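You operate a simulated robot arm through the tools that you are given. There is no shell and no other tool. Be economical: measure what you need, move in short steps, check, and stop when the job is done.

The job below is to be done with a simulated two-armed robot. You get a single attempt, and the scene is never put back.

TASK
Wipe up the spill on the foot of the bed with the green cloth and put it back.
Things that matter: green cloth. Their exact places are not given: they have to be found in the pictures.

Only the result counts: the job must be done as asked and must still hold three seconds after the hand-in. Knocking over, shifting, dropping, spilling or breaking anything else fails it. Flat cloth is picked up by pressing the open fingertips on it (5 to 10 N) and closing them slowly along it; thin cloth reads only 2 to 8 mm in the jaws.

THE ROBOT
Two 7-joint arms with two-finger parallel grippers on one trunk, on a base that drives. Base frame: it is fixed to the floor where the robot stands at the start and does not move with it; the origin is under the middle of the robot, x ahead of it, y to its left, z up. Lengths are in mm, angles in degrees, forces in N, time in s.
The left shoulder is at the start at [70, 134, 905], the right one opposite. Payload 1.57 kg a hand.
The TCP of each hand is the grasp point between the finger pads, 30 mm short of the fingertips. In the tool frame z runs along the fingers and y along their closing line. The gripper opens to 80 mm. The fingers are 17 mm wide and 12 mm thick; the gripper's body (40 by 82 mm) begins 80 mm behind the TCP.
Orientation is that of the tool frame in the base frame, as [roll, pitch, yaw] about the fixed x, y, z axes, in that order (R = Rz(yaw) Ry(pitch) Rx(roll)). With the fingers straight down and closing along the base's y, the tool's x points along the base's -x, its y along +y and its z along -z.

THE INTERFACE
- The arms move only by the tool servo_tool. It takes "left_plan", "right_plan" or both (then of equal length, played together; a hand with none holds still); each is a list of rows, each a list of 3 entries, a list of its own where there are three numbers: the shift along the tool's x, y, z in mm, then the turn, a rotation vector about the tool's x, y, z in degrees, then the opening, from 0 (shut) to 1 (fully open). In form: [[[tx, ty, tz], [rx, ry, rz], claw], ...]. A call has 1 to 12 rows; each row shifts and turns the commanded pose from where the row before left it, along the tool's axes as they then stand. Rows are played at 5 a second. More than 50 mm and 8.6 degrees between two rows, or a gripper value outside its range, and nothing of the call is played. A pose out of reach is approached as far as the arm can. The call stops where the force on the tool passes 40 N (or 10 N more than at its start, if that is more) or the arm is blocked; 0.2 s more then pass. Each finger travels about 153 mm/s and halts on what it meets, pressing with about 39 N; the grip force reading is that of the motor and also rises with nothing between the fingers. The clock runs only during rows and for 0.2 s after the last one: add rows that do not move to give the fingers time. It gives the time, the measured TCP pose, the force on the tool (base axes), the opening and the grip force at its end, in the units of the frame above (readings bear some noise).
- Cameras (640 x 400 px; columns grow to the right, rows downward): "scene" is now at [151.7, -7.3, 1134.5]; the picture's right is [-0.16, -0.99, 0.00], its down [-0.40, 0.07, -0.91] and it looks along [0.90, -0.15, -0.41] (base axes); focal length 260 px, centre (320, 200). "left" rides on the left gripper at [72, 7, -122] in its tool frame; the picture's right is [-0.09, 1.00, 0.00], its down [-0.84, -0.08, -0.54] and it looks along [-0.54, -0.05, 0.84] (tool axes); focal length 238 px, centre (320, 200). "right" rides on the right gripper at [72, -7, -122] in its tool frame; the picture's right is [0.09, 1.00, 0.00], its down [-0.84, 0.08, -0.54] and it looks along [-0.54, 0.05, 0.84] (tool axes); focal length 238 px, centre (320, 200).
- camera(camera): a new picture of that camera. No time passes.
- move_column(by): slides the trunk up (or, below 0, down) by that many mm; the arms and the scene camera ride with it, the base frame stays. It gives what a move gives, with no picture.
- steer(legs): drives the robot by 1 to 6 legs, each [ahead, left, turn to the left] in mm, mm and degrees, along the robot's own axes; the way and the turn of a leg run together, so that a leg with both is an arc; at most 1500 mm and 180 degrees a leg. The arms and the cameras ride along, it lands a little off, and it stops where it bumps. It gives what a move gives.
- head_to(pan, tilt): turns the head with the scene camera to pan (to the left, within 86 degrees either way) and tilt (down, from -29 to 69), counted from straight ahead of the robot. It gives what a move gives.
- pixel_to_xyz(camera, pixels): for up to 12 pixels [column, row] of the newest picture of that camera ("zoom" is the newest enlarged one), the place [x, y, z] in the base frame of the surface seen there, good to about 2 mm, but the place of the scene camera against the robot may be out by one fixed shift of up to 25 mm in any direction. No time passes.
- zoom(camera, box): a new picture of the part [left, top, right, bottom] of that camera's present view, enlarged. No time passes.
- sign_off(): hands the job in; it is judged then, once.

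Work in short steps. Measure before you move; look again where a grasp or a placing could have gone wrong, and mend it. You have 80 turns and 62 pictures in all, those below and enlarged ones among them. Open the grippers and draw the arms clear of the work before you hand the job in, unless the task says otherwise; then end with one line.

The tools are called after ">>>" by a JSON object that holds its "fn" and its "kwargs". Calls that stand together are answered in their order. servo_tool: Moves the arms, as the interface text tells. Its arguments: {"type":"object","properties":{"left_plan":{"type":"array"},"right_plan":{"type":"array"}},"required":[]} The other tools are called the same way: move_column (by) slides the trunk up or down; steer (legs) drives the base; head_to (pan, tilt) turns the head that bears the scene camera; camera (camera) takes a picture; pixel_to_xyz (camera, pixels) gives the place of the surface under pixels of a picture; zoom (camera, box) takes an enlarged picture of a part of a camera's view; sign_off () hands the job in.

At the start:

```text
time_s: 0.0
left_eef_pos: [501.0, 164.7, 969.5]
left_ee_rot: [-180.0, -0.1, 180.0]
left_contact_force: [0.1, 0.4, -0.6]
left_width: 79.9
left_grip_force: 0.0
right_eef_pos: [405.3, -148.1, 1050.8]
right_ee_rot: [180.0, -0.1, 179.9]
right_contact_force: [0.2, -0.4, 0.4]
right_width: 79.7
right_grip_force: 0.0
trunk travel left (down, up): [-479.0, 461.0]
robot x, y, heading: [-1.2, -0.8, 0.2]
head pan, tilt: [-9.3, 23.9]
```

scene: 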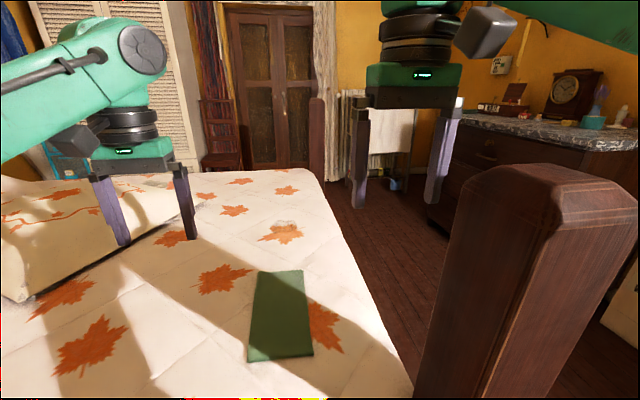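
right: 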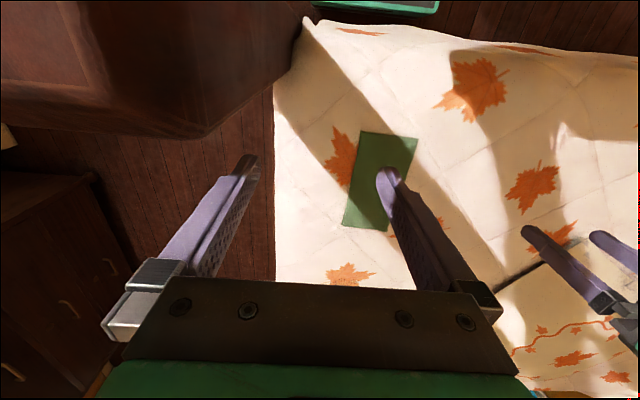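
left: 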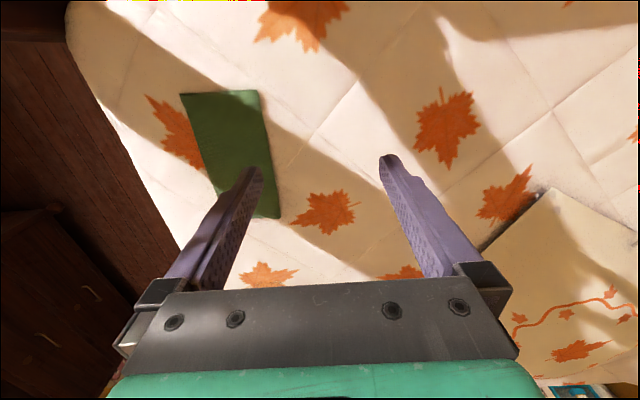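

The green cloth is at about (280,315) in the scene picture; the spill isn't obvious, perhaps something faint near (285,228). I'll tilt the head down to look at the near bed and zoom.

>>> {"fn": "zoom", "kwargs": {"camera": "scene", "box": [180, 160, 420, 310]}}

>>> {"fn": "pixel_to_xyz", "kwargs": {"camera": "scene", "pixels": [[258, 272], [302, 271], [313, 355], [248, 361], [280, 315], [285, 226], [380, 370], [325, 200]]}}

>>> {"fn": "head_to", "kwargs": {"pan": 10, "tilt": 55}}

>>> {"fn": "camera", "kwargs": {"camera": "scene"}}

```text
2.67 times, centred on (300, 235) of scene
```

zoom: 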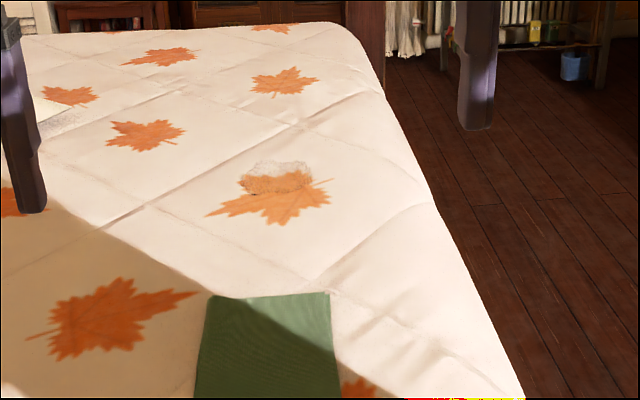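

```text
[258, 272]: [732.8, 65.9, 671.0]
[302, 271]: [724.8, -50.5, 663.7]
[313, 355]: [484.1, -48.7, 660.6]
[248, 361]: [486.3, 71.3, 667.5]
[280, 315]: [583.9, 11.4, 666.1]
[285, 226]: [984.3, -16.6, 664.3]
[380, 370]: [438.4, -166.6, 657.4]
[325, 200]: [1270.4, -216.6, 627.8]
```

```text
time_s: 1.0
left_eef_pos: [500.4, 166.0, 969.5]
left_ee_rot: [179.9, 0.0, -180.0]
left_contact_force: [0.4, 1.0, 0.3]
left_width: 80.0
left_grip_force: 0.1
right_eef_pos: [405.0, -148.7, 1050.7]
right_ee_rot: [179.8, -0.1, 180.0]
right_contact_force: [0.1, 0.2, 0.9]
right_width: 80.1
right_grip_force: 0.0
trunk travel left (down, up): [-479.0, 461.0]
robot x, y, heading: [-0.8, 0.3, -0.1]
head pan, tilt: [10.0, 55.0]
```

```text
57 pictures are left
```

scene: 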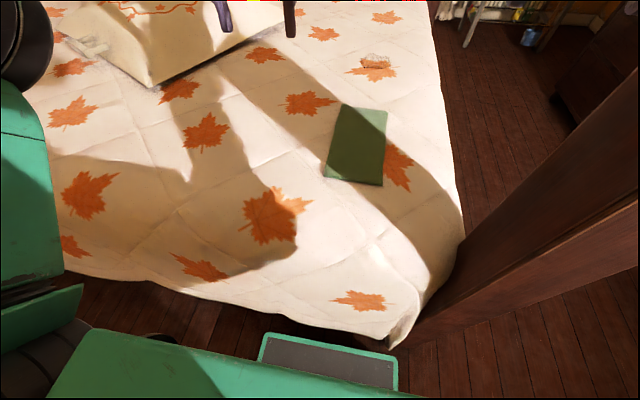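

The whitish translucent patch at (375,60) on the maple leaf, near [984,-17], looks like the spill. I measure it, the cloth and the bed edges from this view and zoom in.

>>> {"fn": "zoom", "kwargs": {"camera": "scene", "box": [300, 20, 460, 120]}}

>>> {"fn": "pixel_to_xyz", "kwargs": {"camera": "scene", "pixels": [[344, 104], [387, 112], [382, 186], [325, 177], [355, 145], [375, 58], [100, 278], [240, 305], [385, 338], [460, 220], [330, 350], [430, 40]]}}

>>> {"fn": "pixel_to_xyz", "kwargs": {"camera": "zoom", "pixels": [[255, 150], [290, 120], [340, 130], [370, 155], [310, 185], [310, 150]]}}

>>> {"fn": "head_to", "kwargs": {"pan": -70, "tilt": 40}}

>>> {"fn": "camera", "kwargs": {"camera": "scene"}}

```text
4.00 times, centred on (380, 70) of scene
```

zoom: 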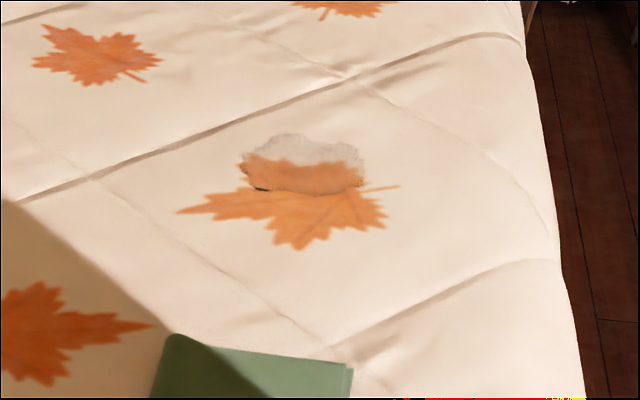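

```text
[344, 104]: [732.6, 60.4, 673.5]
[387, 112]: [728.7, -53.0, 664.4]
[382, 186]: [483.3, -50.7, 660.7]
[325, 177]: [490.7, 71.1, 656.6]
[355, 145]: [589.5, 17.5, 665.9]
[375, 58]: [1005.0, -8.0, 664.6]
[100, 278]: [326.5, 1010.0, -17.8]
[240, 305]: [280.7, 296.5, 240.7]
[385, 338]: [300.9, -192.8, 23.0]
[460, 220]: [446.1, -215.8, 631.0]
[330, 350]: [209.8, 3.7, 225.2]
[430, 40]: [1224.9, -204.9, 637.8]
```

```text
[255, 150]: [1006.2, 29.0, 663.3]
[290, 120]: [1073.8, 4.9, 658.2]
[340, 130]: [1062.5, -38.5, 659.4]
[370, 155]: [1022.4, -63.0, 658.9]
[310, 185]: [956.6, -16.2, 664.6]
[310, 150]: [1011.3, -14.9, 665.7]
```

```text
time_s: 2.5
left_eef_pos: [501.5, 166.0, 969.0]
left_ee_rot: [-180.0, 0.0, 179.9]
left_contact_force: [-0.5, -1.2, -0.2]
left_width: 79.8
left_grip_force: 0.1
right_eef_pos: [403.9, -149.3, 1049.3]
right_ee_rot: [180.0, -0.1, 179.9]
right_contact_force: [-0.6, -0.3, -0.2]
right_width: 80.1
right_grip_force: 0.2
trunk travel left (down, up): [-479.0, 461.0]
robot x, y, heading: [1.7, 0.7, -0.0]
head pan, tilt: [-70.0, 40.0]
```

```text
55 pictures are left
```

scene: 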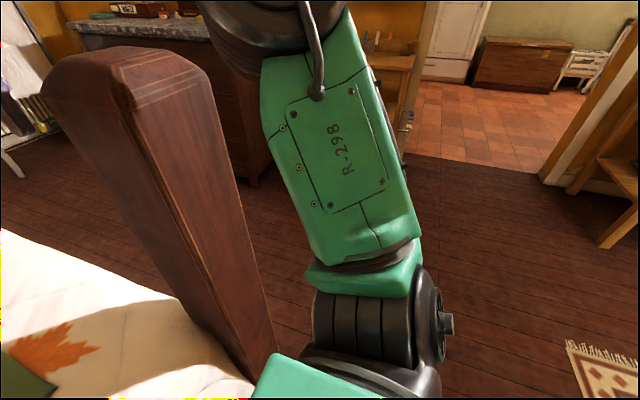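

The spill spans about x 957–1074, y −63..29, too far from here over the bed's foot end. The bed's right side (y≈−215) has a corridor; I look that way to measure its width and the bedpost.

>>> {"fn": "pixel_to_xyz", "kwargs": {"camera": "scene", "pixels": [[65, 75], [200, 80], [150, 60], [270, 345], [250, 180], [200, 300], [450, 200], [130, 160], [300, 240], [600, 370]]}}

>>> {"fn": "head_to", "kwargs": {"pan": -35, "tilt": 25}}

>>> {"fn": "camera", "kwargs": {"camera": "scene"}}

```text
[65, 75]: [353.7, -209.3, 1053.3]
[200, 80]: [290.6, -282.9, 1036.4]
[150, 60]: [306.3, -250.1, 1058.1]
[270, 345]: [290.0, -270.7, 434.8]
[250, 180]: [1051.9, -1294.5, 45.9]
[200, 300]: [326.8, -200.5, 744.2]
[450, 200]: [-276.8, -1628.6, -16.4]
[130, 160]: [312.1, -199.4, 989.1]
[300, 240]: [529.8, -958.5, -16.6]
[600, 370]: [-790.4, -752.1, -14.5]
```

```text
time_s: 3.5
left_eef_pos: [500.8, 165.8, 969.8]
left_ee_rot: [-179.9, 0.0, 179.9]
left_contact_force: [0.3, 0.5, 0.8]
left_width: 80.1
left_grip_force: 0.1
right_eef_pos: [405.5, -149.0, 1049.4]
right_ee_rot: [179.8, 0.0, 179.9]
right_contact_force: [0.5, 0.2, -0.2]
right_width: 80.2
right_grip_force: 0.0
trunk travel left (down, up): [-479.0, 461.0]
robot x, y, heading: [-1.0, 0.4, -0.1]
head pan, tilt: [-35.0, 25.0]
```

```text
54 pictures are left
```

scene: 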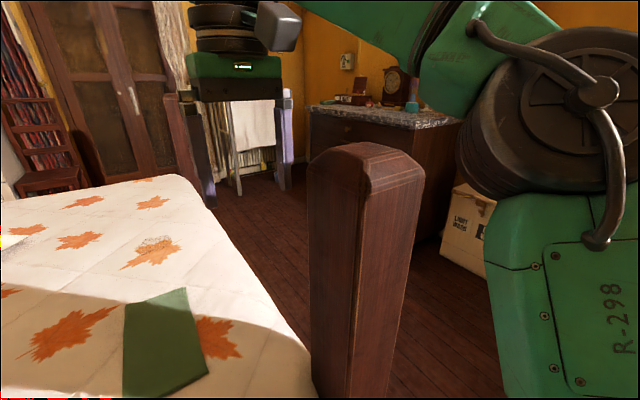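

Corridor is visible to the right of the bed. I measure the dresser front, drying rack, box and bed side.

>>> {"fn": "pixel_to_xyz", "kwargs": {"camera": "scene", "pixels": [[310, 140], [425, 235], [460, 130], [445, 245], [488, 275], [240, 190], [235, 220], [185, 175], [255, 300], [300, 365], [310, 200], [285, 180]]}}

>>> {"fn": "camera", "kwargs": {"camera": "right"}}

>>> {"fn": "pixel_to_xyz", "kwargs": {"camera": "right", "pixels": [[360, 132], [417, 138], [345, 225], [383, 228], [350, 270], [270, 250], [303, 40], [230, 200], [60, 190]]}}

```text
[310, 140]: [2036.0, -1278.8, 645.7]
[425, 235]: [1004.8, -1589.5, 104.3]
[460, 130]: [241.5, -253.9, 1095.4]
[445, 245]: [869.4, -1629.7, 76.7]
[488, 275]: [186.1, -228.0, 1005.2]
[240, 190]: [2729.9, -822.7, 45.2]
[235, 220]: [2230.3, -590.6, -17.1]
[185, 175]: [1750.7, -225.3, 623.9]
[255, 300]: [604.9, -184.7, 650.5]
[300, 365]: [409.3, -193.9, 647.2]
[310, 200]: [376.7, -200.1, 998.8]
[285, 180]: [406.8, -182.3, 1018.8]
```

```text
53 pictures are left
```

right: 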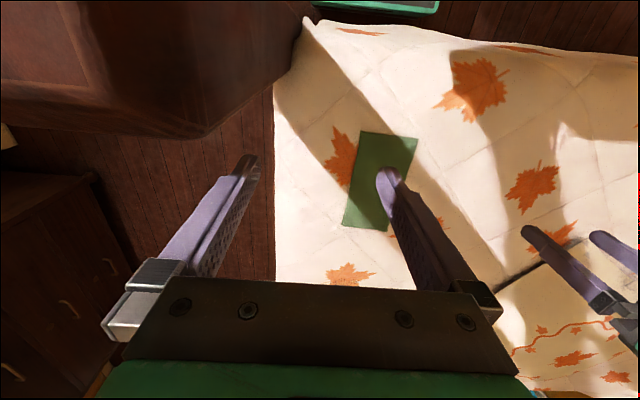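

```text
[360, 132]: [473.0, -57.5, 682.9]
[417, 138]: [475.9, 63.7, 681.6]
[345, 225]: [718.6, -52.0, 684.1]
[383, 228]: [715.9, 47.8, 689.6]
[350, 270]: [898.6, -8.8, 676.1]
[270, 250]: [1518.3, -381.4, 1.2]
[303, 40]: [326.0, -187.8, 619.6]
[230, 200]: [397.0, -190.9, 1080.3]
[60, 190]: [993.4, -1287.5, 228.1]
```

Right-camera readings put the floor at z≈1, so the scene is off by about (−11,−4,+18): the cloth is really at x 473–718, y −55..58, z≈683, and the spill around (1003,−20). I raise the trunk so the arms clear the post (top ≈1080), then back off and go around to the bed's right side.

>>> {"fn": "move_column", "kwargs": {"by": 300}}

>>> {"fn": "steer", "kwargs": {"legs": [[-200, 0, 0], [0, -780, 0]]}}

>>> {"fn": "head_to", "kwargs": {"pan": 0, "tilt": 45}}

>>> {"fn": "camera", "kwargs": {"camera": "scene"}}

```text
time_s: 6.5
left_eef_pos: [500.6, 165.7, 1270.6]
left_ee_rot: [180.0, 0.0, 180.0]
left_contact_force: [-1.3, -0.4, -0.3]
left_width: 80.0
left_grip_force: 0.0
right_eef_pos: [405.4, -148.7, 1348.1]
right_ee_rot: [179.9, -0.1, 179.8]
right_contact_force: [-0.3, -0.4, -0.3]
right_width: 80.0
right_grip_force: 0.1
trunk travel left (down, up): [-779.0, 161.0]
robot x, y, heading: [-0.2, 0.9, 0.1]
head pan, tilt: [-35.0, 25.0]
```

```text
time_s: 11.9
left_eef_pos: [300.4, -608.2, 1269.6]
left_ee_rot: [-179.9, -0.1, -179.8]
left_contact_force: [-0.3, 0.3, 0.1]
left_width: 80.0
left_grip_force: 0.1
right_eef_pos: [204.9, -923.1, 1350.0]
right_ee_rot: [-180.0, -0.1, -179.9]
right_contact_force: [-0.1, 0.1, -0.1]
right_width: 80.1
right_grip_force: 0.1
trunk travel left (down, up): [-779.0, 161.0]
robot x, y, heading: [-200.3, -778.3, -0.0]
head pan, tilt: [-35.0, 25.0]
```

```text
time_s: 12.9
left_eef_pos: [299.1, -610.0, 1269.4]
left_ee_rot: [-180.0, 0.0, -179.8]
left_contact_force: [-0.1, -0.2, 0.4]
left_width: 80.0
left_grip_force: 0.1
right_eef_pos: [204.1, -924.5, 1350.2]
right_ee_rot: [179.9, -0.1, -179.8]
right_contact_force: [0.3, 0.3, -0.9]
right_width: 80.0
right_grip_force: 0.0
trunk travel left (down, up): [-779.0, 161.0]
robot x, y, heading: [-199.1, -777.2, -0.2]
head pan, tilt: [0.0, 45.0]
```

```text
52 pictures are left
```

scene: 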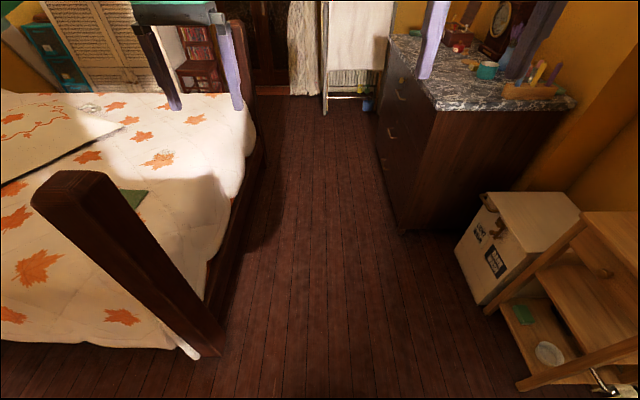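

The corridor ahead is clear floor; I measure the bed rail, the dresser corner and the box to choose the lane.

>>> {"fn": "pixel_to_xyz", "kwargs": {"camera": "scene", "pixels": [[240, 245], [223, 352], [263, 140], [405, 232], [378, 150], [480, 302], [525, 388], [436, 108]]}}

```text
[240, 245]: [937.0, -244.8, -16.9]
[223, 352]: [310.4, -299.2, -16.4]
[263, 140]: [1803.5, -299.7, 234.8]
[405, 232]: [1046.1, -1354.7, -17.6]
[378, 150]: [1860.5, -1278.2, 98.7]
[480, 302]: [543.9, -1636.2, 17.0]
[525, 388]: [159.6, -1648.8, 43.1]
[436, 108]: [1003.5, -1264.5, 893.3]
```

Lane is about y −300 to −1265, so y=−780 is mid. I drive ahead to x≈820 and turn left 90°.

>>> {"fn": "steer", "kwargs": {"legs": [[1020, 0, 0], [0, 0, 90]]}}

>>> {"fn": "head_to", "kwargs": {"pan": 0, "tilt": 60}}

>>> {"fn": "camera", "kwargs": {"camera": "scene"}}

```text
time_s: 21.9
left_eef_pos: [664.8, -265.9, 1269.7]
left_ee_rot: [180.0, 0.1, -90.9]
left_contact_force: [0.7, 0.1, -0.6]
left_width: 79.8
left_grip_force: 0.1
right_eef_pos: [977.9, -367.8, 1350.5]
right_ee_rot: [179.9, -0.1, -91.0]
right_contact_force: [-0.9, 0.5, -0.5]
right_width: 79.9
right_grip_force: 0.1
trunk travel left (down, up): [-779.0, 161.0]
robot x, y, heading: [821.8, -766.5, 89.2]
head pan, tilt: [0.0, 45.0]
```

```text
time_s: 22.7
left_eef_pos: [664.2, -265.2, 1268.9]
left_ee_rot: [180.0, -0.1, -90.9]
left_contact_force: [0.2, -0.1, -0.4]
left_width: 79.9
left_grip_force: 0.1
right_eef_pos: [978.2, -366.2, 1350.3]
right_ee_rot: [179.8, -0.1, -91.0]
right_contact_force: [-0.6, 0.0, 0.0]
right_width: 80.1
right_grip_force: 0.0
trunk travel left (down, up): [-779.0, 161.0]
robot x, y, heading: [820.8, -768.2, 89.1]
head pan, tilt: [0.0, 60.0]
```

```text
51 pictures are left
```

scene: 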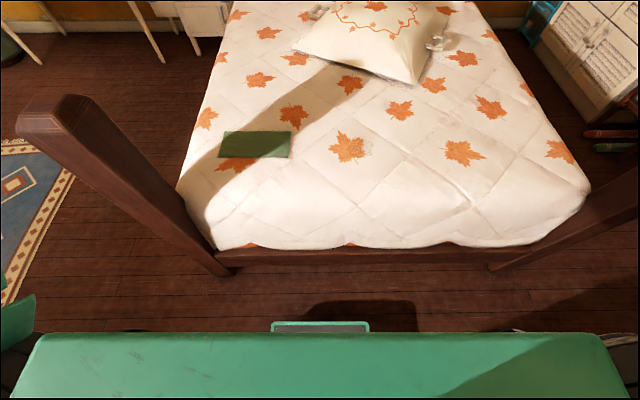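

This side is actually the foot of the bed. I measure the base-front to rail gap, cloth and spill again.

>>> {"fn": "pixel_to_xyz", "kwargs": {"camera": "scene", "pixels": [[320, 323], [272, 325], [345, 262], [345, 245], [219, 157], [289, 157], [225, 132], [290, 131], [362, 148]]}}

>>> {"fn": "zoom", "kwargs": {"camera": "scene", "box": [200, 100, 440, 250]}}

```text
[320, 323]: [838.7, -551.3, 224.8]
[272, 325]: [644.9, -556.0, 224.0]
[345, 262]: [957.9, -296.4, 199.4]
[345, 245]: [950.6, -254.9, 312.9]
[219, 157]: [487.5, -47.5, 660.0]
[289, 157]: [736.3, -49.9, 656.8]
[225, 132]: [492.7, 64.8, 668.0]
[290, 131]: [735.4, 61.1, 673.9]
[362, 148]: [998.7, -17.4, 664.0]
```

```text
2.67 times, centred on (320, 175) of scene
```

zoom: 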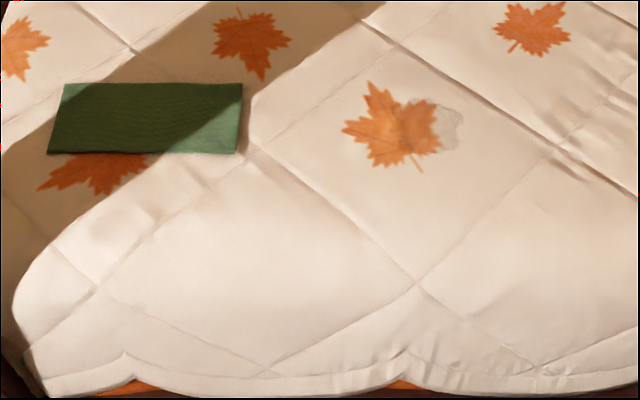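

Gap from base front to rail is about 255 mm. I go ahead 210 mm, correct the heading, and lower the trunk by 260; then look with the left camera.

>>> {"fn": "steer", "kwargs": {"legs": [[210, 0, 0.8]]}}

>>> {"fn": "move_column", "kwargs": {"by": -260}}

>>> {"fn": "camera", "kwargs": {"camera": "left"}}

>>> {"fn": "camera", "kwargs": {"camera": "right"}}

```text
time_s: 24.4
left_eef_pos: [659.6, -60.8, 1271.9]
left_ee_rot: [-180.0, 0.1, -90.1]
left_contact_force: [0.0, -0.9, -0.2]
left_width: 79.9
left_grip_force: 0.0
right_eef_pos: [972.5, -156.9, 1351.0]
right_ee_rot: [179.9, 0.1, -90.2]
right_contact_force: [0.5, 0.2, 0.2]
right_width: 80.0
right_grip_force: 0.1
trunk travel left (down, up): [-779.0, 161.0]
robot x, y, heading: [826.5, -562.3, 89.8]
head pan, tilt: [0.0, 60.0]
```

```text
time_s: 27.0
left_eef_pos: [659.1, -56.0, 1009.6]
left_ee_rot: [-179.9, -0.1, -90.1]
left_contact_force: [-0.9, -0.7, -0.6]
left_width: 80.1
left_grip_force: 0.1
right_eef_pos: [974.2, -153.3, 1091.1]
right_ee_rot: [179.9, 0.0, -90.2]
right_contact_force: [-0.2, -0.2, 0.5]
right_width: 80.1
right_grip_force: 0.0
trunk travel left (down, up): [-519.0, 421.0]
robot x, y, heading: [826.9, -559.0, 90.0]
head pan, tilt: [0.0, 60.0]
```

```text
49 pictures are left
```

left: 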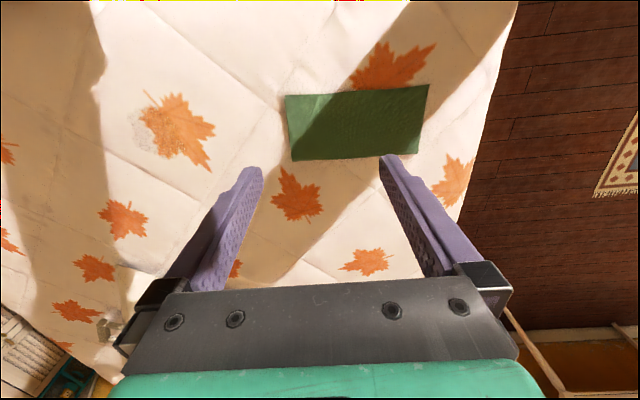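

```text
48 pictures are left
```

right: 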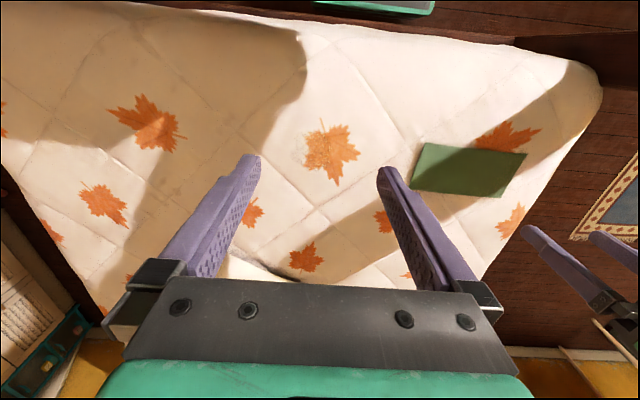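

I measure cloth corners and the spill from the left camera.

>>> {"fn": "pixel_to_xyz", "kwargs": {"camera": "left", "pixels": [[287, 96], [427, 86], [418, 152], [293, 159], [355, 122], [140, 115], [160, 125], [175, 130], [155, 150], [195, 130], [145, 135]]}}

>>> {"fn": "zoom", "kwargs": {"camera": "left", "box": [100, 70, 260, 170]}}

>>> {"fn": "zoom", "kwargs": {"camera": "left", "box": [270, 70, 446, 180]}}

```text
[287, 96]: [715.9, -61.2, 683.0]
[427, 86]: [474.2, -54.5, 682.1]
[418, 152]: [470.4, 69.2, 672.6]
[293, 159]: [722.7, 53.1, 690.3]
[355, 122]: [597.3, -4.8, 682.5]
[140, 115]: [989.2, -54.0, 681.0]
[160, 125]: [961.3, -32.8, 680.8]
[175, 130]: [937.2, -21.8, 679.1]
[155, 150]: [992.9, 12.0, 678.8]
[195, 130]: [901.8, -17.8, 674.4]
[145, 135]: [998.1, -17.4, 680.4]
```

```text
4.00 times, centred on (180, 120) of left
```

zoom: 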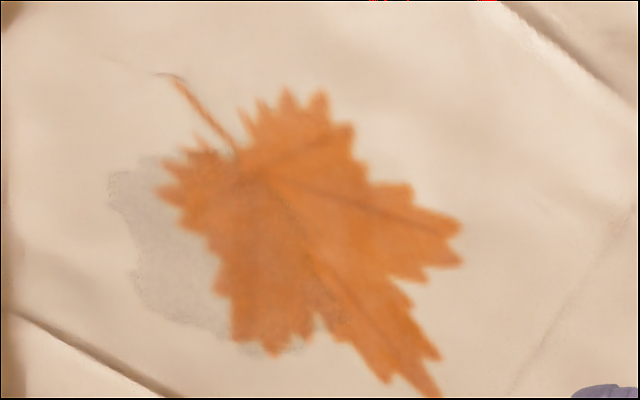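

```text
3.64 times, centred on (358, 125) of left
```

zoom: 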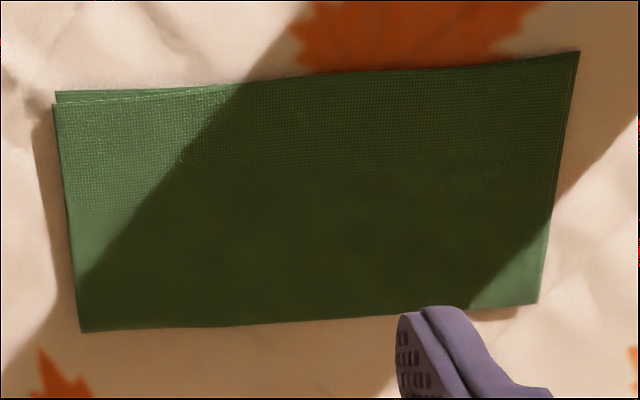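

The cloth is folded double (fold at y≈+57, open edges at y≈−60). I'll pinch the short end nearest the spill (x≈720, y≈0), straddling the edge so both layers are caught. First hover the left hand at (705,0,760) with 50 mm opening.

>>> {"fn": "servo_tool", "kwargs": {"left_plan": [[[-8, -6.6, 35], [0, 0, 0], 1], [[-8, -6.6, 35], [0, 0, 0], 1], [[-8, -6.6, 36], [0, 0, 0], 0.8], [[-8, -6.6, 36], [0, 0, 0], 0.625], [[-8, -6.6, 36], [0, 0, 0], 0.625], [[-8, -6.6, 36], [0, 0, 0], 0.625], [[-8, -6.6, 36], [0, 0, 0], 0.625], [[0, 0, 0], [0, 0, 0], 0.625]]}}

>>> {"fn": "camera", "kwargs": {"camera": "left"}}

```text
time_s: 28.8
left_eef_pos: [705.8, -1.1, 759.9]
left_ee_rot: [-180.0, 0.0, -90.1]
left_contact_force: [-0.5, -0.4, -0.7]
left_width: 50.0
left_grip_force: 0.1
right_eef_pos: [974.2, -154.0, 1090.0]
right_ee_rot: [179.9, 0.1, -90.1]
right_contact_force: [0.0, 0.3, 0.2]
right_width: 80.1
right_grip_force: 0.1
trunk travel left (down, up): [-519.0, 421.0]
robot x, y, heading: [819.6, -559.6, 89.9]
head pan, tilt: [0.0, 60.0]
```

```text
45 pictures are left
```

left: 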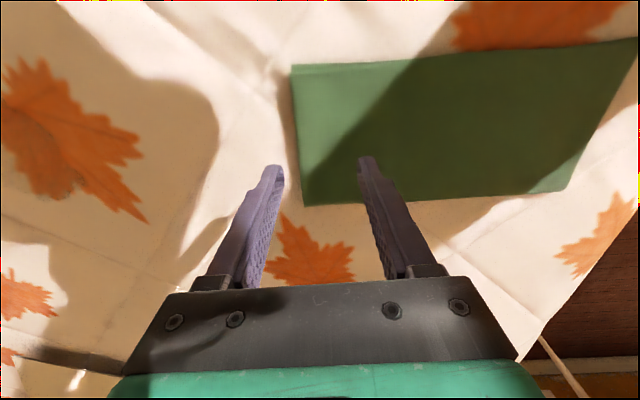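

Fingers straddle the end; I check the edge's place nearby before lowering.

>>> {"fn": "pixel_to_xyz", "kwargs": {"camera": "left", "pixels": [[294, 67], [304, 204], [301, 140], [315, 140], [285, 140], [350, 120], [570, 190], [638, 38]]}}

>>> {"fn": "servo_tool", "kwargs": {"left_plan": [[[0, 0, 15], [0, 0, 0], 0.625], [[0, 0, 15], [0, 0, 0], 0.625], [[0, 0, 6], [0, 0, 0], 0.625], [[0, 0, 4], [0, 0, 0], 0.625], [[0, 0, 0], [0, 0, 0], 0.625]]}}

```text
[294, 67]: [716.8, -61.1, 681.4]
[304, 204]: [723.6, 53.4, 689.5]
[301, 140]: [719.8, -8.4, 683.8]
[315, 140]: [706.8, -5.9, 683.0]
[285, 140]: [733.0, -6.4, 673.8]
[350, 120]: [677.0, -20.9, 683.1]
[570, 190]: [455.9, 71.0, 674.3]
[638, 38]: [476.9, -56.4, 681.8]
```

```text
time_s: 30.0
left_eef_pos: [706.4, -1.2, 719.5]
left_ee_rot: [180.0, 0.0, -90.1]
left_contact_force: [0.1, -0.3, 0.3]
left_width: 50.1
left_grip_force: 0.1
right_eef_pos: [974.5, -154.7, 1090.6]
right_ee_rot: [179.9, 0.0, -90.2]
right_contact_force: [-0.2, 0.1, -0.4]
right_width: 80.1
right_grip_force: 0.0
trunk travel left (down, up): [-519.0, 421.0]
robot x, y, heading: [825.6, -559.4, 89.9]
head pan, tilt: [0.0, 60.0]
```

Tips are at z≈689.5; cloth top 683, bed beside it 674. I lower in 2 mm steps until the contact force reads.

>>> {"fn": "servo_tool", "kwargs": {"left_plan": [[[0, 0, 2], [0, 0, 0], 0.625], [[0, 0, 2], [0, 0, 0], 0.625], [[0, 0, 2], [0, 0, 0], 0.625], [[0, 0, 2], [0, 0, 0], 0.625], [[0, 0, 1], [0, 0, 0], 0.625], [[0, 0, 0], [0, 0, 0], 0.625]]}}

```text
time_s: 31.4
left_eef_pos: [705.5, -2.1, 711.6]
left_ee_rot: [180.0, 0.1, -90.1]
left_contact_force: [0.0, 1.3, 5.7]
left_width: 50.5
left_grip_force: 0.4
right_eef_pos: [973.4, -155.1, 1090.9]
right_ee_rot: [179.9, 0.0, -90.3]
right_contact_force: [0.6, 0.0, -0.3]
right_width: 80.1
right_grip_force: 0.1
trunk travel left (down, up): [-519.0, 421.0]
robot x, y, heading: [825.0, -556.5, 89.9]
head pan, tilt: [0.0, 60.0]
```

Contact at 5.7 N. I close slowly along the cloth.

>>> {"fn": "servo_tool", "kwargs": {"left_plan": [[[0, 0, 0.5], [0, 0, 0], 0.57], [[0, 0, 0.5], [0, 0, 0], 0.52], [[0, 0, 0], [0, 0, 0], 0.46], [[0, 0, 0], [0, 0, 0], 0.4], [[0, 0, 0], [0, 0, 0], 0.34], [[0, 0, 0], [0, 0, 0], 0.28], [[0, 0, 0], [0, 0, 0], 0.22], [[0, 0, 0], [0, 0, 0], 0.16], [[0, 0, 0], [0, 0, 0], 0.1], [[0, 0, 0], [0, 0, 0], 0.04], [[0, 0, 0], [0, 0, 0], 0], [[0, 0, 0], [0, 0, 0], 0]]}}

>>> {"fn": "camera", "kwargs": {"camera": "left"}}

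```text
time_s: 34.0
left_eef_pos: [708.0, -3.3, 711.5]
left_ee_rot: [180.0, 0.0, -90.3]
left_contact_force: [5.2, -1.2, 11.1]
left_width: 3.2
left_grip_force: 24.3
right_eef_pos: [975.2, -155.1, 1090.2]
right_ee_rot: [179.8, 0.1, -90.2]
right_contact_force: [-0.2, 0.2, -0.3]
right_width: 79.9
right_grip_force: 0.1
trunk travel left (down, up): [-519.0, 421.0]
robot x, y, heading: [825.5, -558.1, 90.2]
head pan, tilt: [0.0, 60.0]
```

```text
44 pictures are left
```

left: 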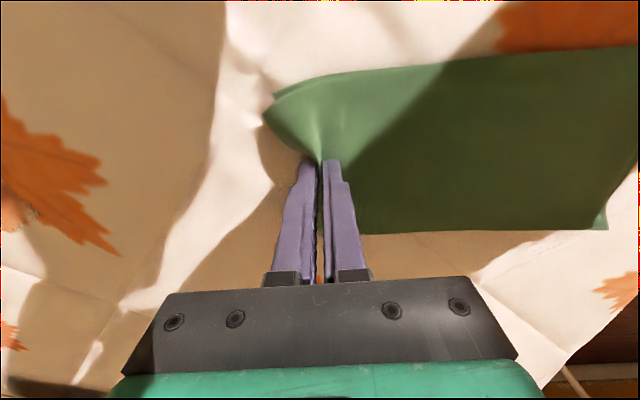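

The cloth end is pinched (3.2 mm). I lift 60 mm and look.

>>> {"fn": "servo_tool", "kwargs": {"left_plan": [[[0, 0, -15], [0, 0, 0], 0], [[0, 0, -15], [0, 0, 0], 0], [[0, 0, -15], [0, 0, 0], 0], [[0, 0, -15], [0, 0, 0], 0], [[0, 0, 0], [0, 0, 0], 0]]}}

>>> {"fn": "camera", "kwargs": {"camera": "left"}}

>>> {"fn": "camera", "kwargs": {"camera": "scene"}}

```text
time_s: 35.2
left_eef_pos: [706.2, -2.1, 770.3]
left_ee_rot: [180.0, 0.0, -90.1]
left_contact_force: [0.4, 0.0, -0.1]
left_width: 3.2
left_grip_force: 24.6
right_eef_pos: [973.8, -154.3, 1091.0]
right_ee_rot: [179.9, 0.0, -90.2]
right_contact_force: [-0.9, 0.0, 0.8]
right_width: 80.3
right_grip_force: 0.0
trunk travel left (down, up): [-519.0, 421.0]
robot x, y, heading: [824.5, -557.8, 90.0]
head pan, tilt: [0.0, 60.0]
```

```text
43 pictures are left
```

left: 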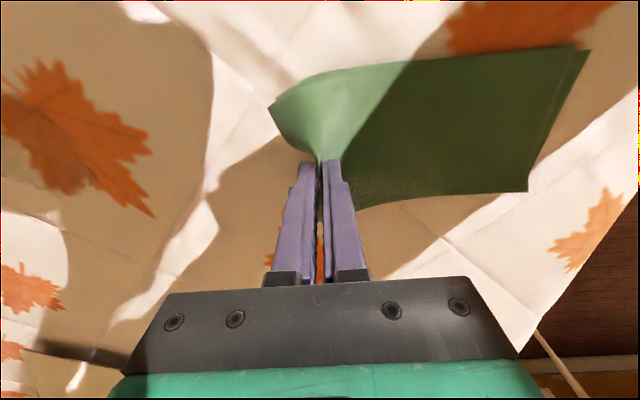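

```text
42 pictures are left
```

scene: 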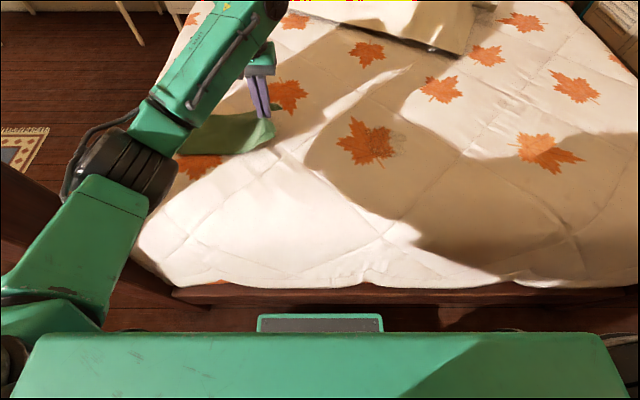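

Grip holds with both layers. I lift to z≈970 so the cloth hangs clear, then strafe the base right by 260 mm.

>>> {"fn": "servo_tool", "kwargs": {"left_plan": [[[0, 0, -25], [0, 0, 0], 0], [[0, 0, -35], [0, 0, 0], 0], [[0, 0, -35], [0, 0, 0], 0], [[0, 0, -35], [0, 0, 0], 0], [[0, 0, -35], [0, 0, 0], 0], [[0, 0, -35], [0, 0, 0], 0], [[0, 0, 0], [0, 0, 0], 0]]}}

>>> {"fn": "steer", "kwargs": {"legs": [[0, -260, 0]]}}

>>> {"fn": "camera", "kwargs": {"camera": "left"}}

>>> {"fn": "camera", "kwargs": {"camera": "scene"}}

```text
time_s: 36.8
left_eef_pos: [707.0, -1.2, 970.1]
left_ee_rot: [-179.8, 0.1, -90.1]
left_contact_force: [-0.8, -0.1, -0.2]
left_width: 3.3
left_grip_force: 24.1
right_eef_pos: [973.5, -153.8, 1090.3]
right_ee_rot: [179.9, -0.1, -90.1]
right_contact_force: [0.0, 0.6, 0.0]
right_width: 80.2
right_grip_force: 0.1
trunk travel left (down, up): [-519.0, 421.0]
robot x, y, heading: [826.6, -556.1, 89.9]
head pan, tilt: [0.0, 60.0]
```

```text
time_s: 38.7
left_eef_pos: [962.7, -2.6, 971.7]
left_ee_rot: [180.0, 0.0, -90.2]
left_contact_force: [-0.1, -0.2, -0.2]
left_width: 3.6
left_grip_force: 24.1
right_eef_pos: [1229.0, -154.7, 1089.1]
right_ee_rot: [179.9, 0.0, -90.2]
right_contact_force: [-0.1, 0.0, 0.0]
right_width: 79.8
right_grip_force: 0.1
trunk travel left (down, up): [-519.0, 421.0]
robot x, y, heading: [1079.9, -560.3, 89.7]
head pan, tilt: [0.0, 60.0]
```

```text
41 pictures are left
```

left: 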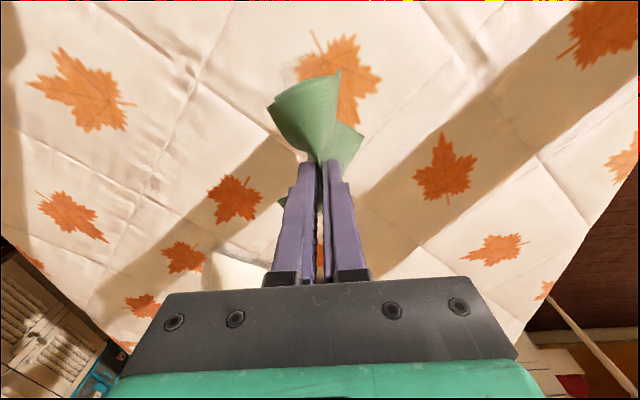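

```text
40 pictures are left
```

scene: 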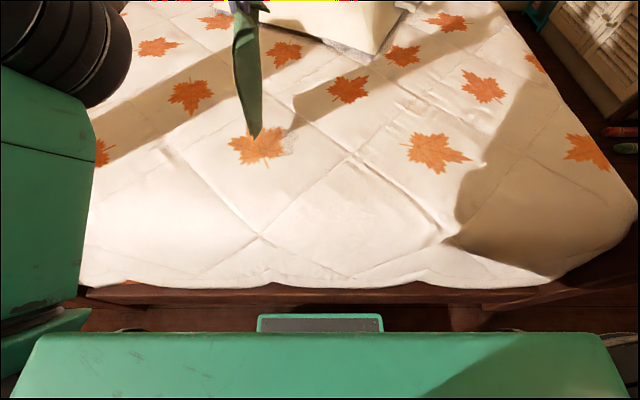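

Cloth hangs freely from the grip near (962,−3). I swing to x≈830, then lower while moving +x so the tail lies behind (−x), ending at (950,−20,727) just left of the spill.

>>> {"fn": "servo_tool", "kwargs": {"left_plan": [[[4, 33, 10], [0, 0, 0], 0], [[4, 33, 10], [0, 0, 0], 0], [[5, 33, 10], [0, 0, 0], 0], [[5, 33, 10], [0, 0, 0], 0], [[0, 0, 0], [0, 0, 0], 0], [[0, -20, 34], [0, 0, 0], 0], [[0, -20, 34], [0, 0, 0], 0], [[0, -20, 34], [0, 0, 0], 0], [[0, -20, 34], [0, 0, 0], 0], [[0, -20, 34], [0, 0, 0], 0], [[0, -20, 34], [0, 0, 0], 0], [[0, 0, 0], [0, 0, 0], 0]]}}

>>> {"fn": "camera", "kwargs": {"camera": "left"}}

>>> {"fn": "camera", "kwargs": {"camera": "scene"}}

```text
time_s: 41.3
left_eef_pos: [951.3, -21.2, 725.1]
left_ee_rot: [-179.9, 0.0, -90.1]
left_contact_force: [-1.0, -0.4, 0.3]
left_width: 3.4
left_grip_force: 24.3
right_eef_pos: [1228.4, -155.7, 1090.3]
right_ee_rot: [179.9, -0.1, -90.2]
right_contact_force: [0.0, 0.2, 0.5]
right_width: 80.0
right_grip_force: 0.1
trunk travel left (down, up): [-519.0, 421.0]
robot x, y, heading: [1079.0, -559.4, 89.9]
head pan, tilt: [0.0, 60.0]
```

```text
39 pictures are left
```

left: 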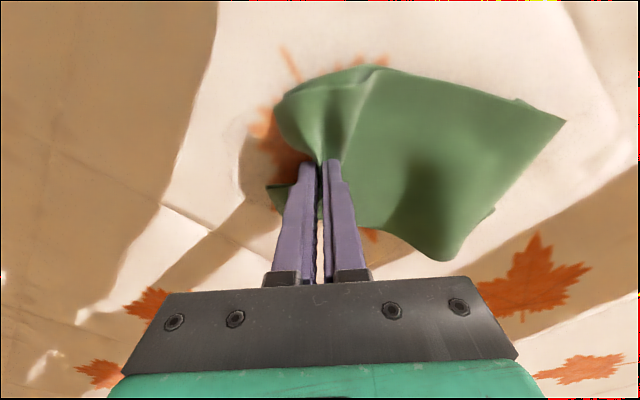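

```text
38 pictures are left
```

scene: 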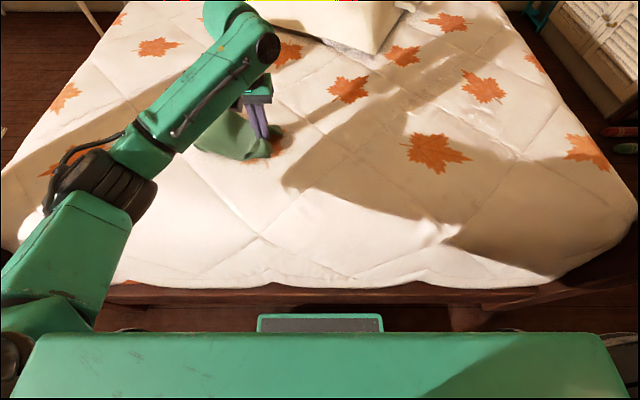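

The tail lies behind as wanted. I press down gently to 5 N or so.

>>> {"fn": "servo_tool", "kwargs": {"left_plan": [[[0, 0, 4], [0, 0, 0], 0], [[0, 0, 4], [0, 0, 0], 0], [[0, 0, 2], [0, 0, 0], 0], [[0, 0, 2], [0, 0, 0], 0], [[0, 0, 0], [0, 0, 0], 0]]}}

```text
time_s: 42.5
left_eef_pos: [950.0, -21.4, 715.7]
left_ee_rot: [-180.0, 0.1, -90.2]
left_contact_force: [0.7, 2.8, 6.7]
left_width: 3.4
left_grip_force: 24.7
right_eef_pos: [1229.8, -155.8, 1090.4]
right_ee_rot: [179.9, 0.0, -90.2]
right_contact_force: [0.8, -0.2, -0.3]
right_width: 80.1
right_grip_force: 0.0
trunk travel left (down, up): [-519.0, 421.0]
robot x, y, heading: [1078.9, -562.2, 89.6]
head pan, tilt: [0.0, 60.0]
```

Contact 6.7 N. I sweep along +x through the middle of the spill to x≈1080.

>>> {"fn": "servo_tool", "kwargs": {"left_plan": [[[0, -16, 0], [0, 0, 0], 0], [[0, -16, 0], [0, 0, 0], 0], [[0, -16, 0], [0, 0, 0], 0], [[0, -16, 0], [0, 0, 0], 0], [[0, -16, 0], [0, 0, 0], 0], [[0, -16, 0], [0, 0, 0], 0], [[0, -16, 0], [0, 0, 0], 0], [[0, -16, 0], [0, 0, 0], 0], [[0, 0, 0], [0, 0, 0], 0]]}}

>>> {"fn": "camera", "kwargs": {"camera": "scene"}}

>>> {"fn": "camera", "kwargs": {"camera": "left"}}

```text
time_s: 44.5
left_eef_pos: [1079.2, -20.3, 715.7]
left_ee_rot: [-179.9, 0.0, -90.2]
left_contact_force: [-0.9, 0.1, 0.2]
left_width: 3.4
left_grip_force: 24.8
right_eef_pos: [1228.8, -154.2, 1089.6]
right_ee_rot: [179.9, 0.0, -90.2]
right_contact_force: [0.8, -1.2, 0.9]
right_width: 80.3
right_grip_force: 0.0
trunk travel left (down, up): [-519.0, 421.0]
robot x, y, heading: [1076.3, -555.7, 89.8]
head pan, tilt: [0.0, 60.0]
```

```text
37 pictures are left
```

scene: 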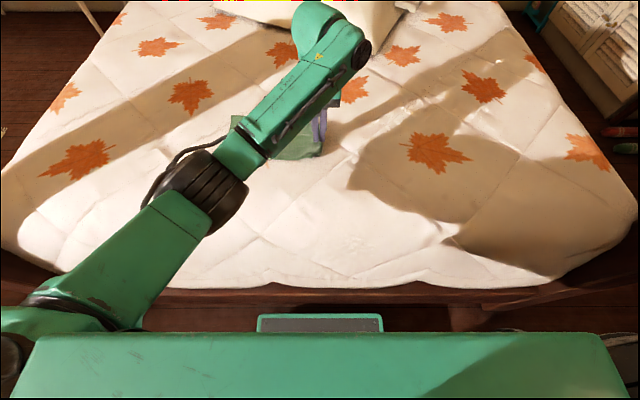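

```text
36 pictures are left
```

left: 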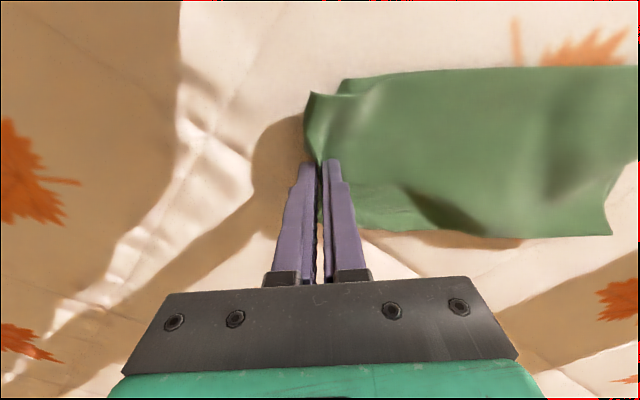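

The cloth now lies over the spill, but contact faded as the bed slopes. I lift it clear and check what's left of the spill.

>>> {"fn": "servo_tool", "kwargs": {"left_plan": [[[0, 0, -40], [0, 0, 0], 0], [[0, 0, -40], [0, 0, 0], 0], [[0, 0, -40], [0, 0, 0], 0], [[0, 20, -40], [0, 0, 0], 0], [[0, 40, -30], [0, 0, 0], 0], [[0, 40, -20], [0, 0, 0], 0], [[0, 40, 0], [0, 0, 0], 0], [[0, 40, 0], [0, 0, 0], 0], [[0, 40, 0], [0, 0, 0], 0], [[0, 30, 0], [0, 0, 0], 0], [[0, 0, 0], [0, 0, 0], 0]]}}

>>> {"fn": "zoom", "kwargs": {"camera": "scene", "box": [160, 80, 400, 230]}}

>>> {"fn": "camera", "kwargs": {"camera": "left"}}

```text
time_s: 46.9
left_eef_pos: [828.1, -19.1, 923.5]
left_ee_rot: [180.0, -0.1, -90.2]
left_contact_force: [-0.5, 0.0, -1.1]
left_width: 3.3
left_grip_force: 24.5
right_eef_pos: [1229.2, -154.4, 1089.2]
right_ee_rot: [179.9, 0.0, -90.3]
right_contact_force: [0.7, 0.2, -0.1]
right_width: 79.9
right_grip_force: 0.0
trunk travel left (down, up): [-519.0, 421.0]
robot x, y, heading: [1075.9, -559.2, 89.7]
head pan, tilt: [0.0, 60.0]
```

```text
2.67 times, centred on (280, 155) of scene
```

zoom: 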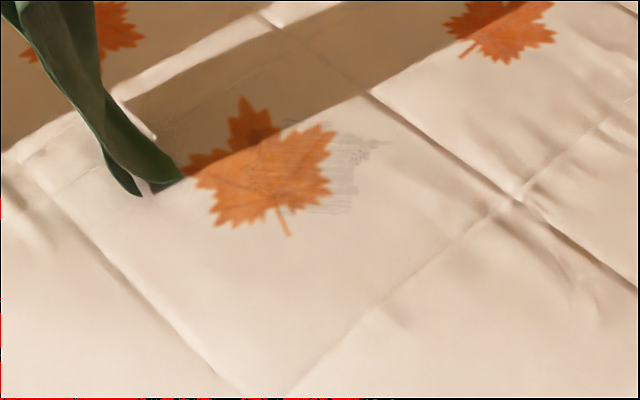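

```text
34 pictures are left
```

left: 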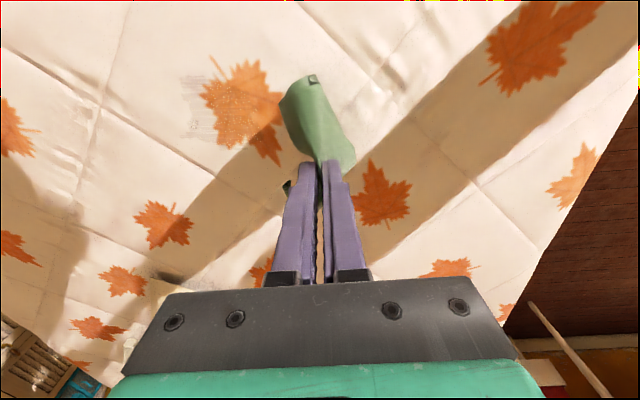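

The spill is fainter and streaked: wiping works. I zoom to measure what remains.

>>> {"fn": "zoom", "kwargs": {"camera": "left", "box": [150, 40, 310, 140]}}

>>> {"fn": "pixel_to_xyz", "kwargs": {"camera": "zoom", "pixels": [[120, 130], [150, 370], [180, 190], [300, 240], [300, 150], [400, 250], [200, 320]]}}

```text
4.00 times, centred on (230, 90) of left
```

zoom: 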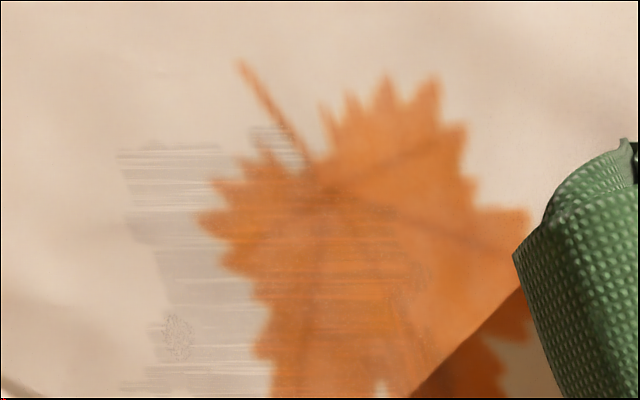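

```text
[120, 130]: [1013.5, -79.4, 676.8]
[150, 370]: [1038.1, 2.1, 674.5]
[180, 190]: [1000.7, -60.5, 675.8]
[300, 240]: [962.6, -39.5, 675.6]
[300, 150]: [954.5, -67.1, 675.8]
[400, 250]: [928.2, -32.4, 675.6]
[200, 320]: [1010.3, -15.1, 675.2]
```

Residue spans about x 920–1065, y −85..25. I do a second stroke at y≈−50, following the slope with more pressure, while moving the right hand up and away.

>>> {"fn": "servo_tool", "kwargs": {"left_plan": [[[6, -14, 40], [0, 0, 0], 0], [[6, -14, 40], [0, 0, 0], 0], [[6, -14, 40], [0, 0, 0], 0], [[6, -14, 40], [0, 0, 0], 0], [[6, -14, 40], [0, 0, 0], 0], [[0, 0, 4], [0, 0, 0], 0], [[0, 0, 4], [0, 0, 0], 0], [[0, 0, 3], [0, 0, 0], 0], [[0, 0, 0], [0, 0, 0], 0]], "right_plan": [[[0, -12, -15], [0, 0, 0], 1], [[0, -12, -15], [0, 0, 0], 1], [[0, -12, -15], [0, 0, 0], 1], [[0, -12, -15], [0, 0, 0], 1], [[0, -12, -15], [0, 0, 0], 1], [[0, -12, -15], [0, 0, 0], 1], [[0, -12, -15], [0, 0, 0], 1], [[0, -12, -15], [0, 0, 0], 1], [[0, 0, 0], [0, 0, 0], 1]]}}

```text
time_s: 48.9
left_eef_pos: [897.6, -49.7, 713.2]
left_ee_rot: [180.0, 0.1, -90.2]
left_contact_force: [2.1, -1.0, 3.4]
left_width: 3.1
left_grip_force: 24.3
right_eef_pos: [1295.0, -174.4, 1088.4]
right_ee_rot: [179.9, 0.2, -90.2]
right_contact_force: [0.4, 0.0, 0.2]
right_width: 79.8
right_grip_force: 0.0
right hand out of reach, approached as far as the arm can: row 1, 2, 3, 4, 5, 6, 7, 8
trunk travel left (down, up): [-519.0, 421.0]
robot x, y, heading: [1082.5, -555.5, 89.9]
head pan, tilt: [0.0, 60.0]
```

Contact 3.4 N at x≈898. I sweep +x 200 mm following the slope down.

>>> {"fn": "servo_tool", "kwargs": {"left_plan": [[[0, -18, 0], [0, 0, 0], 0], [[0, -18, 0], [0, 0, 0], 0], [[0, -18, 0], [0, 0, 0], 0], [[0, -18, 0.6], [0, 0, 0], 0], [[0, -18, 0.8], [0, 0, 0], 0], [[0, -18, 0.8], [0, 0, 0], 0], [[0, -18, 1], [0, 0, 0], 0], [[0, -18, 1], [0, 0, 0], 0], [[0, -18, 1], [0, 0, 0], 0], [[0, -18, 1], [0, 0, 0], 0], [[0, -18, 1], [0, 0, 0], 0], [[0, 0, 0], [0, 0, 0], 0]]}}

```text
time_s: 51.5
left_eef_pos: [1095.6, -53.1, 711.8]
left_ee_rot: [-179.9, 0.5, -90.1]
left_contact_force: [-16.6, 2.8, 36.0]
left_width: 3.6
left_grip_force: 24.6
right_eef_pos: [1291.4, -179.3, 1091.1]
right_ee_rot: [-180.0, 0.5, -90.2]
right_contact_force: [-0.2, -0.7, -0.3]
right_width: 80.1
right_grip_force: 0.1
trunk travel left (down, up): [-519.0, 421.0]
robot x, y, heading: [1080.2, -558.8, 89.8]
head pan, tilt: [0.0, 60.0]
```

Firm stroke (36 N at the end, bed higher here). I lift off, return and check.

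>>> {"fn": "servo_tool", "kwargs": {"left_plan": [[[0, 0, -40], [0, 0, 0], 0], [[0, 0, -40], [0, 0, 0], 0], [[0, 0, -40], [0, 0, 0], 0], [[0, 20, -40], [0, 0, 0], 0], [[0, 40, -30], [0, 0, 0], 0], [[0, 40, -20], [0, 0, 0], 0], [[0, 40, 0], [0, 0, 0], 0], [[0, 45, 0], [0, 0, 0], 0], [[0, 45, 0], [0, 0, 0], 0], [[0, 40, 0], [0, 0, 0], 0], [[0, 0, 0], [0, 0, 0], 0]]}}

>>> {"fn": "camera", "kwargs": {"camera": "left"}}

>>> {"fn": "zoom", "kwargs": {"camera": "left", "box": [140, 40, 300, 140]}}

>>> {"fn": "zoom", "kwargs": {"camera": "scene", "box": [160, 80, 400, 230]}}

```text
time_s: 53.9
left_eef_pos: [826.1, -48.6, 917.1]
left_ee_rot: [180.0, 0.0, -90.3]
left_contact_force: [-0.3, -0.2, 0.1]
left_width: 3.4
left_grip_force: 24.5
right_eef_pos: [1295.1, -174.0, 1088.0]
right_ee_rot: [179.7, 0.3, -90.2]
right_contact_force: [-0.7, 0.7, 0.7]
right_width: 80.3
right_grip_force: 0.1
trunk travel left (down, up): [-519.0, 421.0]
robot x, y, heading: [1077.2, -558.5, 89.7]
head pan, tilt: [0.0, 60.0]
```

```text
32 pictures are left
```

left: 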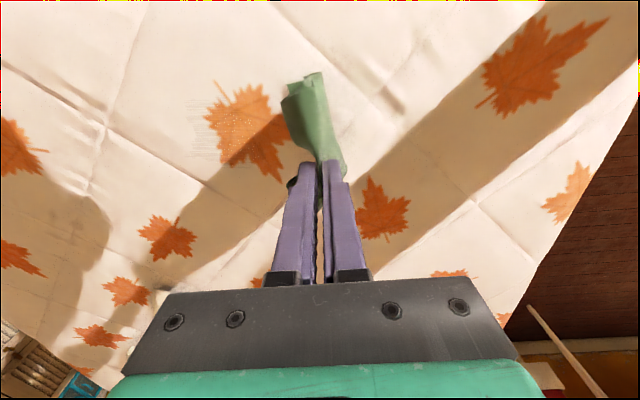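

```text
4.00 times, centred on (220, 90) of left
```

zoom: 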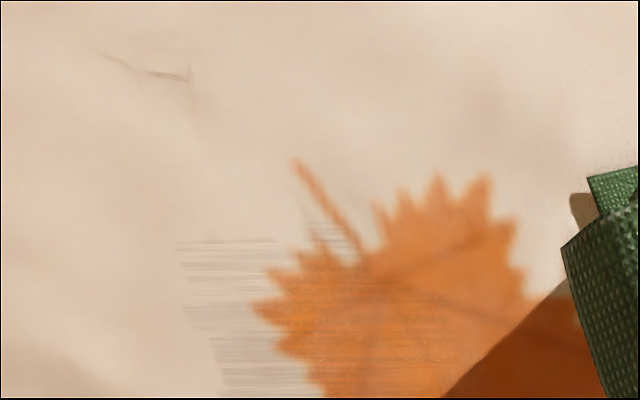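

```text
2.67 times, centred on (280, 155) of scene
```

zoom: 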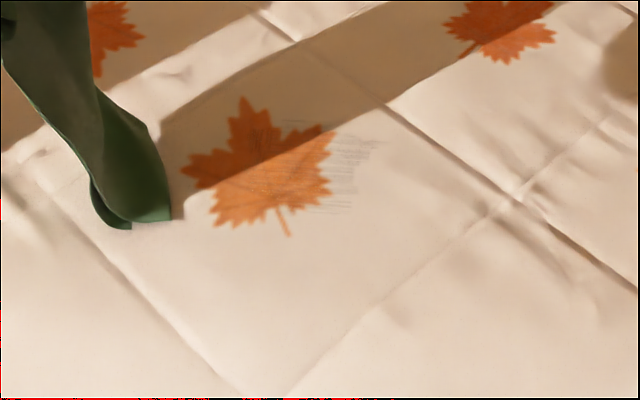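

It fades with each pass. Third stroke at y≈5.

>>> {"fn": "servo_tool", "kwargs": {"left_plan": [[[-11, -14, 40], [0, 0, 0], 0], [[-11, -14, 40], [0, 0, 0], 0], [[-11, -14, 40], [0, 0, 0], 0], [[-11, -14, 40], [0, 0, 0], 0], [[-11, -14, 36], [0, 0, 0], 0], [[0, -4, 4], [0, 0, 0], 0], [[0, 0, 3], [0, 0, 0], 0], [[0, 0, 0], [0, 0, 0], 0]]}}

>>> {"fn": "servo_tool", "kwargs": {"left_plan": [[[0, -18, 0], [0, 0, 0], 0], [[0, -18, 0], [0, 0, 0], 0], [[0, -18, 0], [0, 0, 0], 0], [[0, -18, 0.5], [0, 0, 0], 0], [[0, -18, 0.5], [0, 0, 0], 0], [[0, -18, 0.5], [0, 0, 0], 0], [[0, -18, 0.5], [0, 0, 0], 0], [[0, -18, 0.5], [0, 0, 0], 0], [[0, -18, 0.5], [0, 0, 0], 0], [[0, -18, 0.5], [0, 0, 0], 0], [[0, -18, 0.5], [0, 0, 0], 0], [[0, 0, 0], [0, 0, 0], 0]]}}

```text
time_s: 55.7
left_eef_pos: [900.2, 5.2, 715.5]
left_ee_rot: [179.9, 0.3, -90.2]
left_contact_force: [0.2, 1.6, 14.1]
left_width: 3.2
left_grip_force: 24.0
right_eef_pos: [1296.9, -175.9, 1090.3]
right_ee_rot: [179.8, 0.3, -90.2]
right_contact_force: [-1.0, 0.5, -0.3]
right_width: 80.1
right_grip_force: 0.1
trunk travel left (down, up): [-519.0, 421.0]
robot x, y, heading: [1078.8, -559.0, 89.9]
head pan, tilt: [0.0, 60.0]
```

```text
time_s: 58.3
left_eef_pos: [1097.2, 2.6, 713.1]
left_ee_rot: [-179.9, 0.4, -90.0]
left_contact_force: [-11.5, 0.8, 23.6]
left_width: 3.3
left_grip_force: 24.6
right_eef_pos: [1293.3, -177.3, 1089.9]
right_ee_rot: [-179.9, 0.5, -90.2]
right_contact_force: [0.0, 0.0, 0.0]
right_width: 80.1
right_grip_force: 0.1
trunk travel left (down, up): [-519.0, 421.0]
robot x, y, heading: [1076.6, -560.3, 90.0]
head pan, tilt: [0.0, 60.0]
```

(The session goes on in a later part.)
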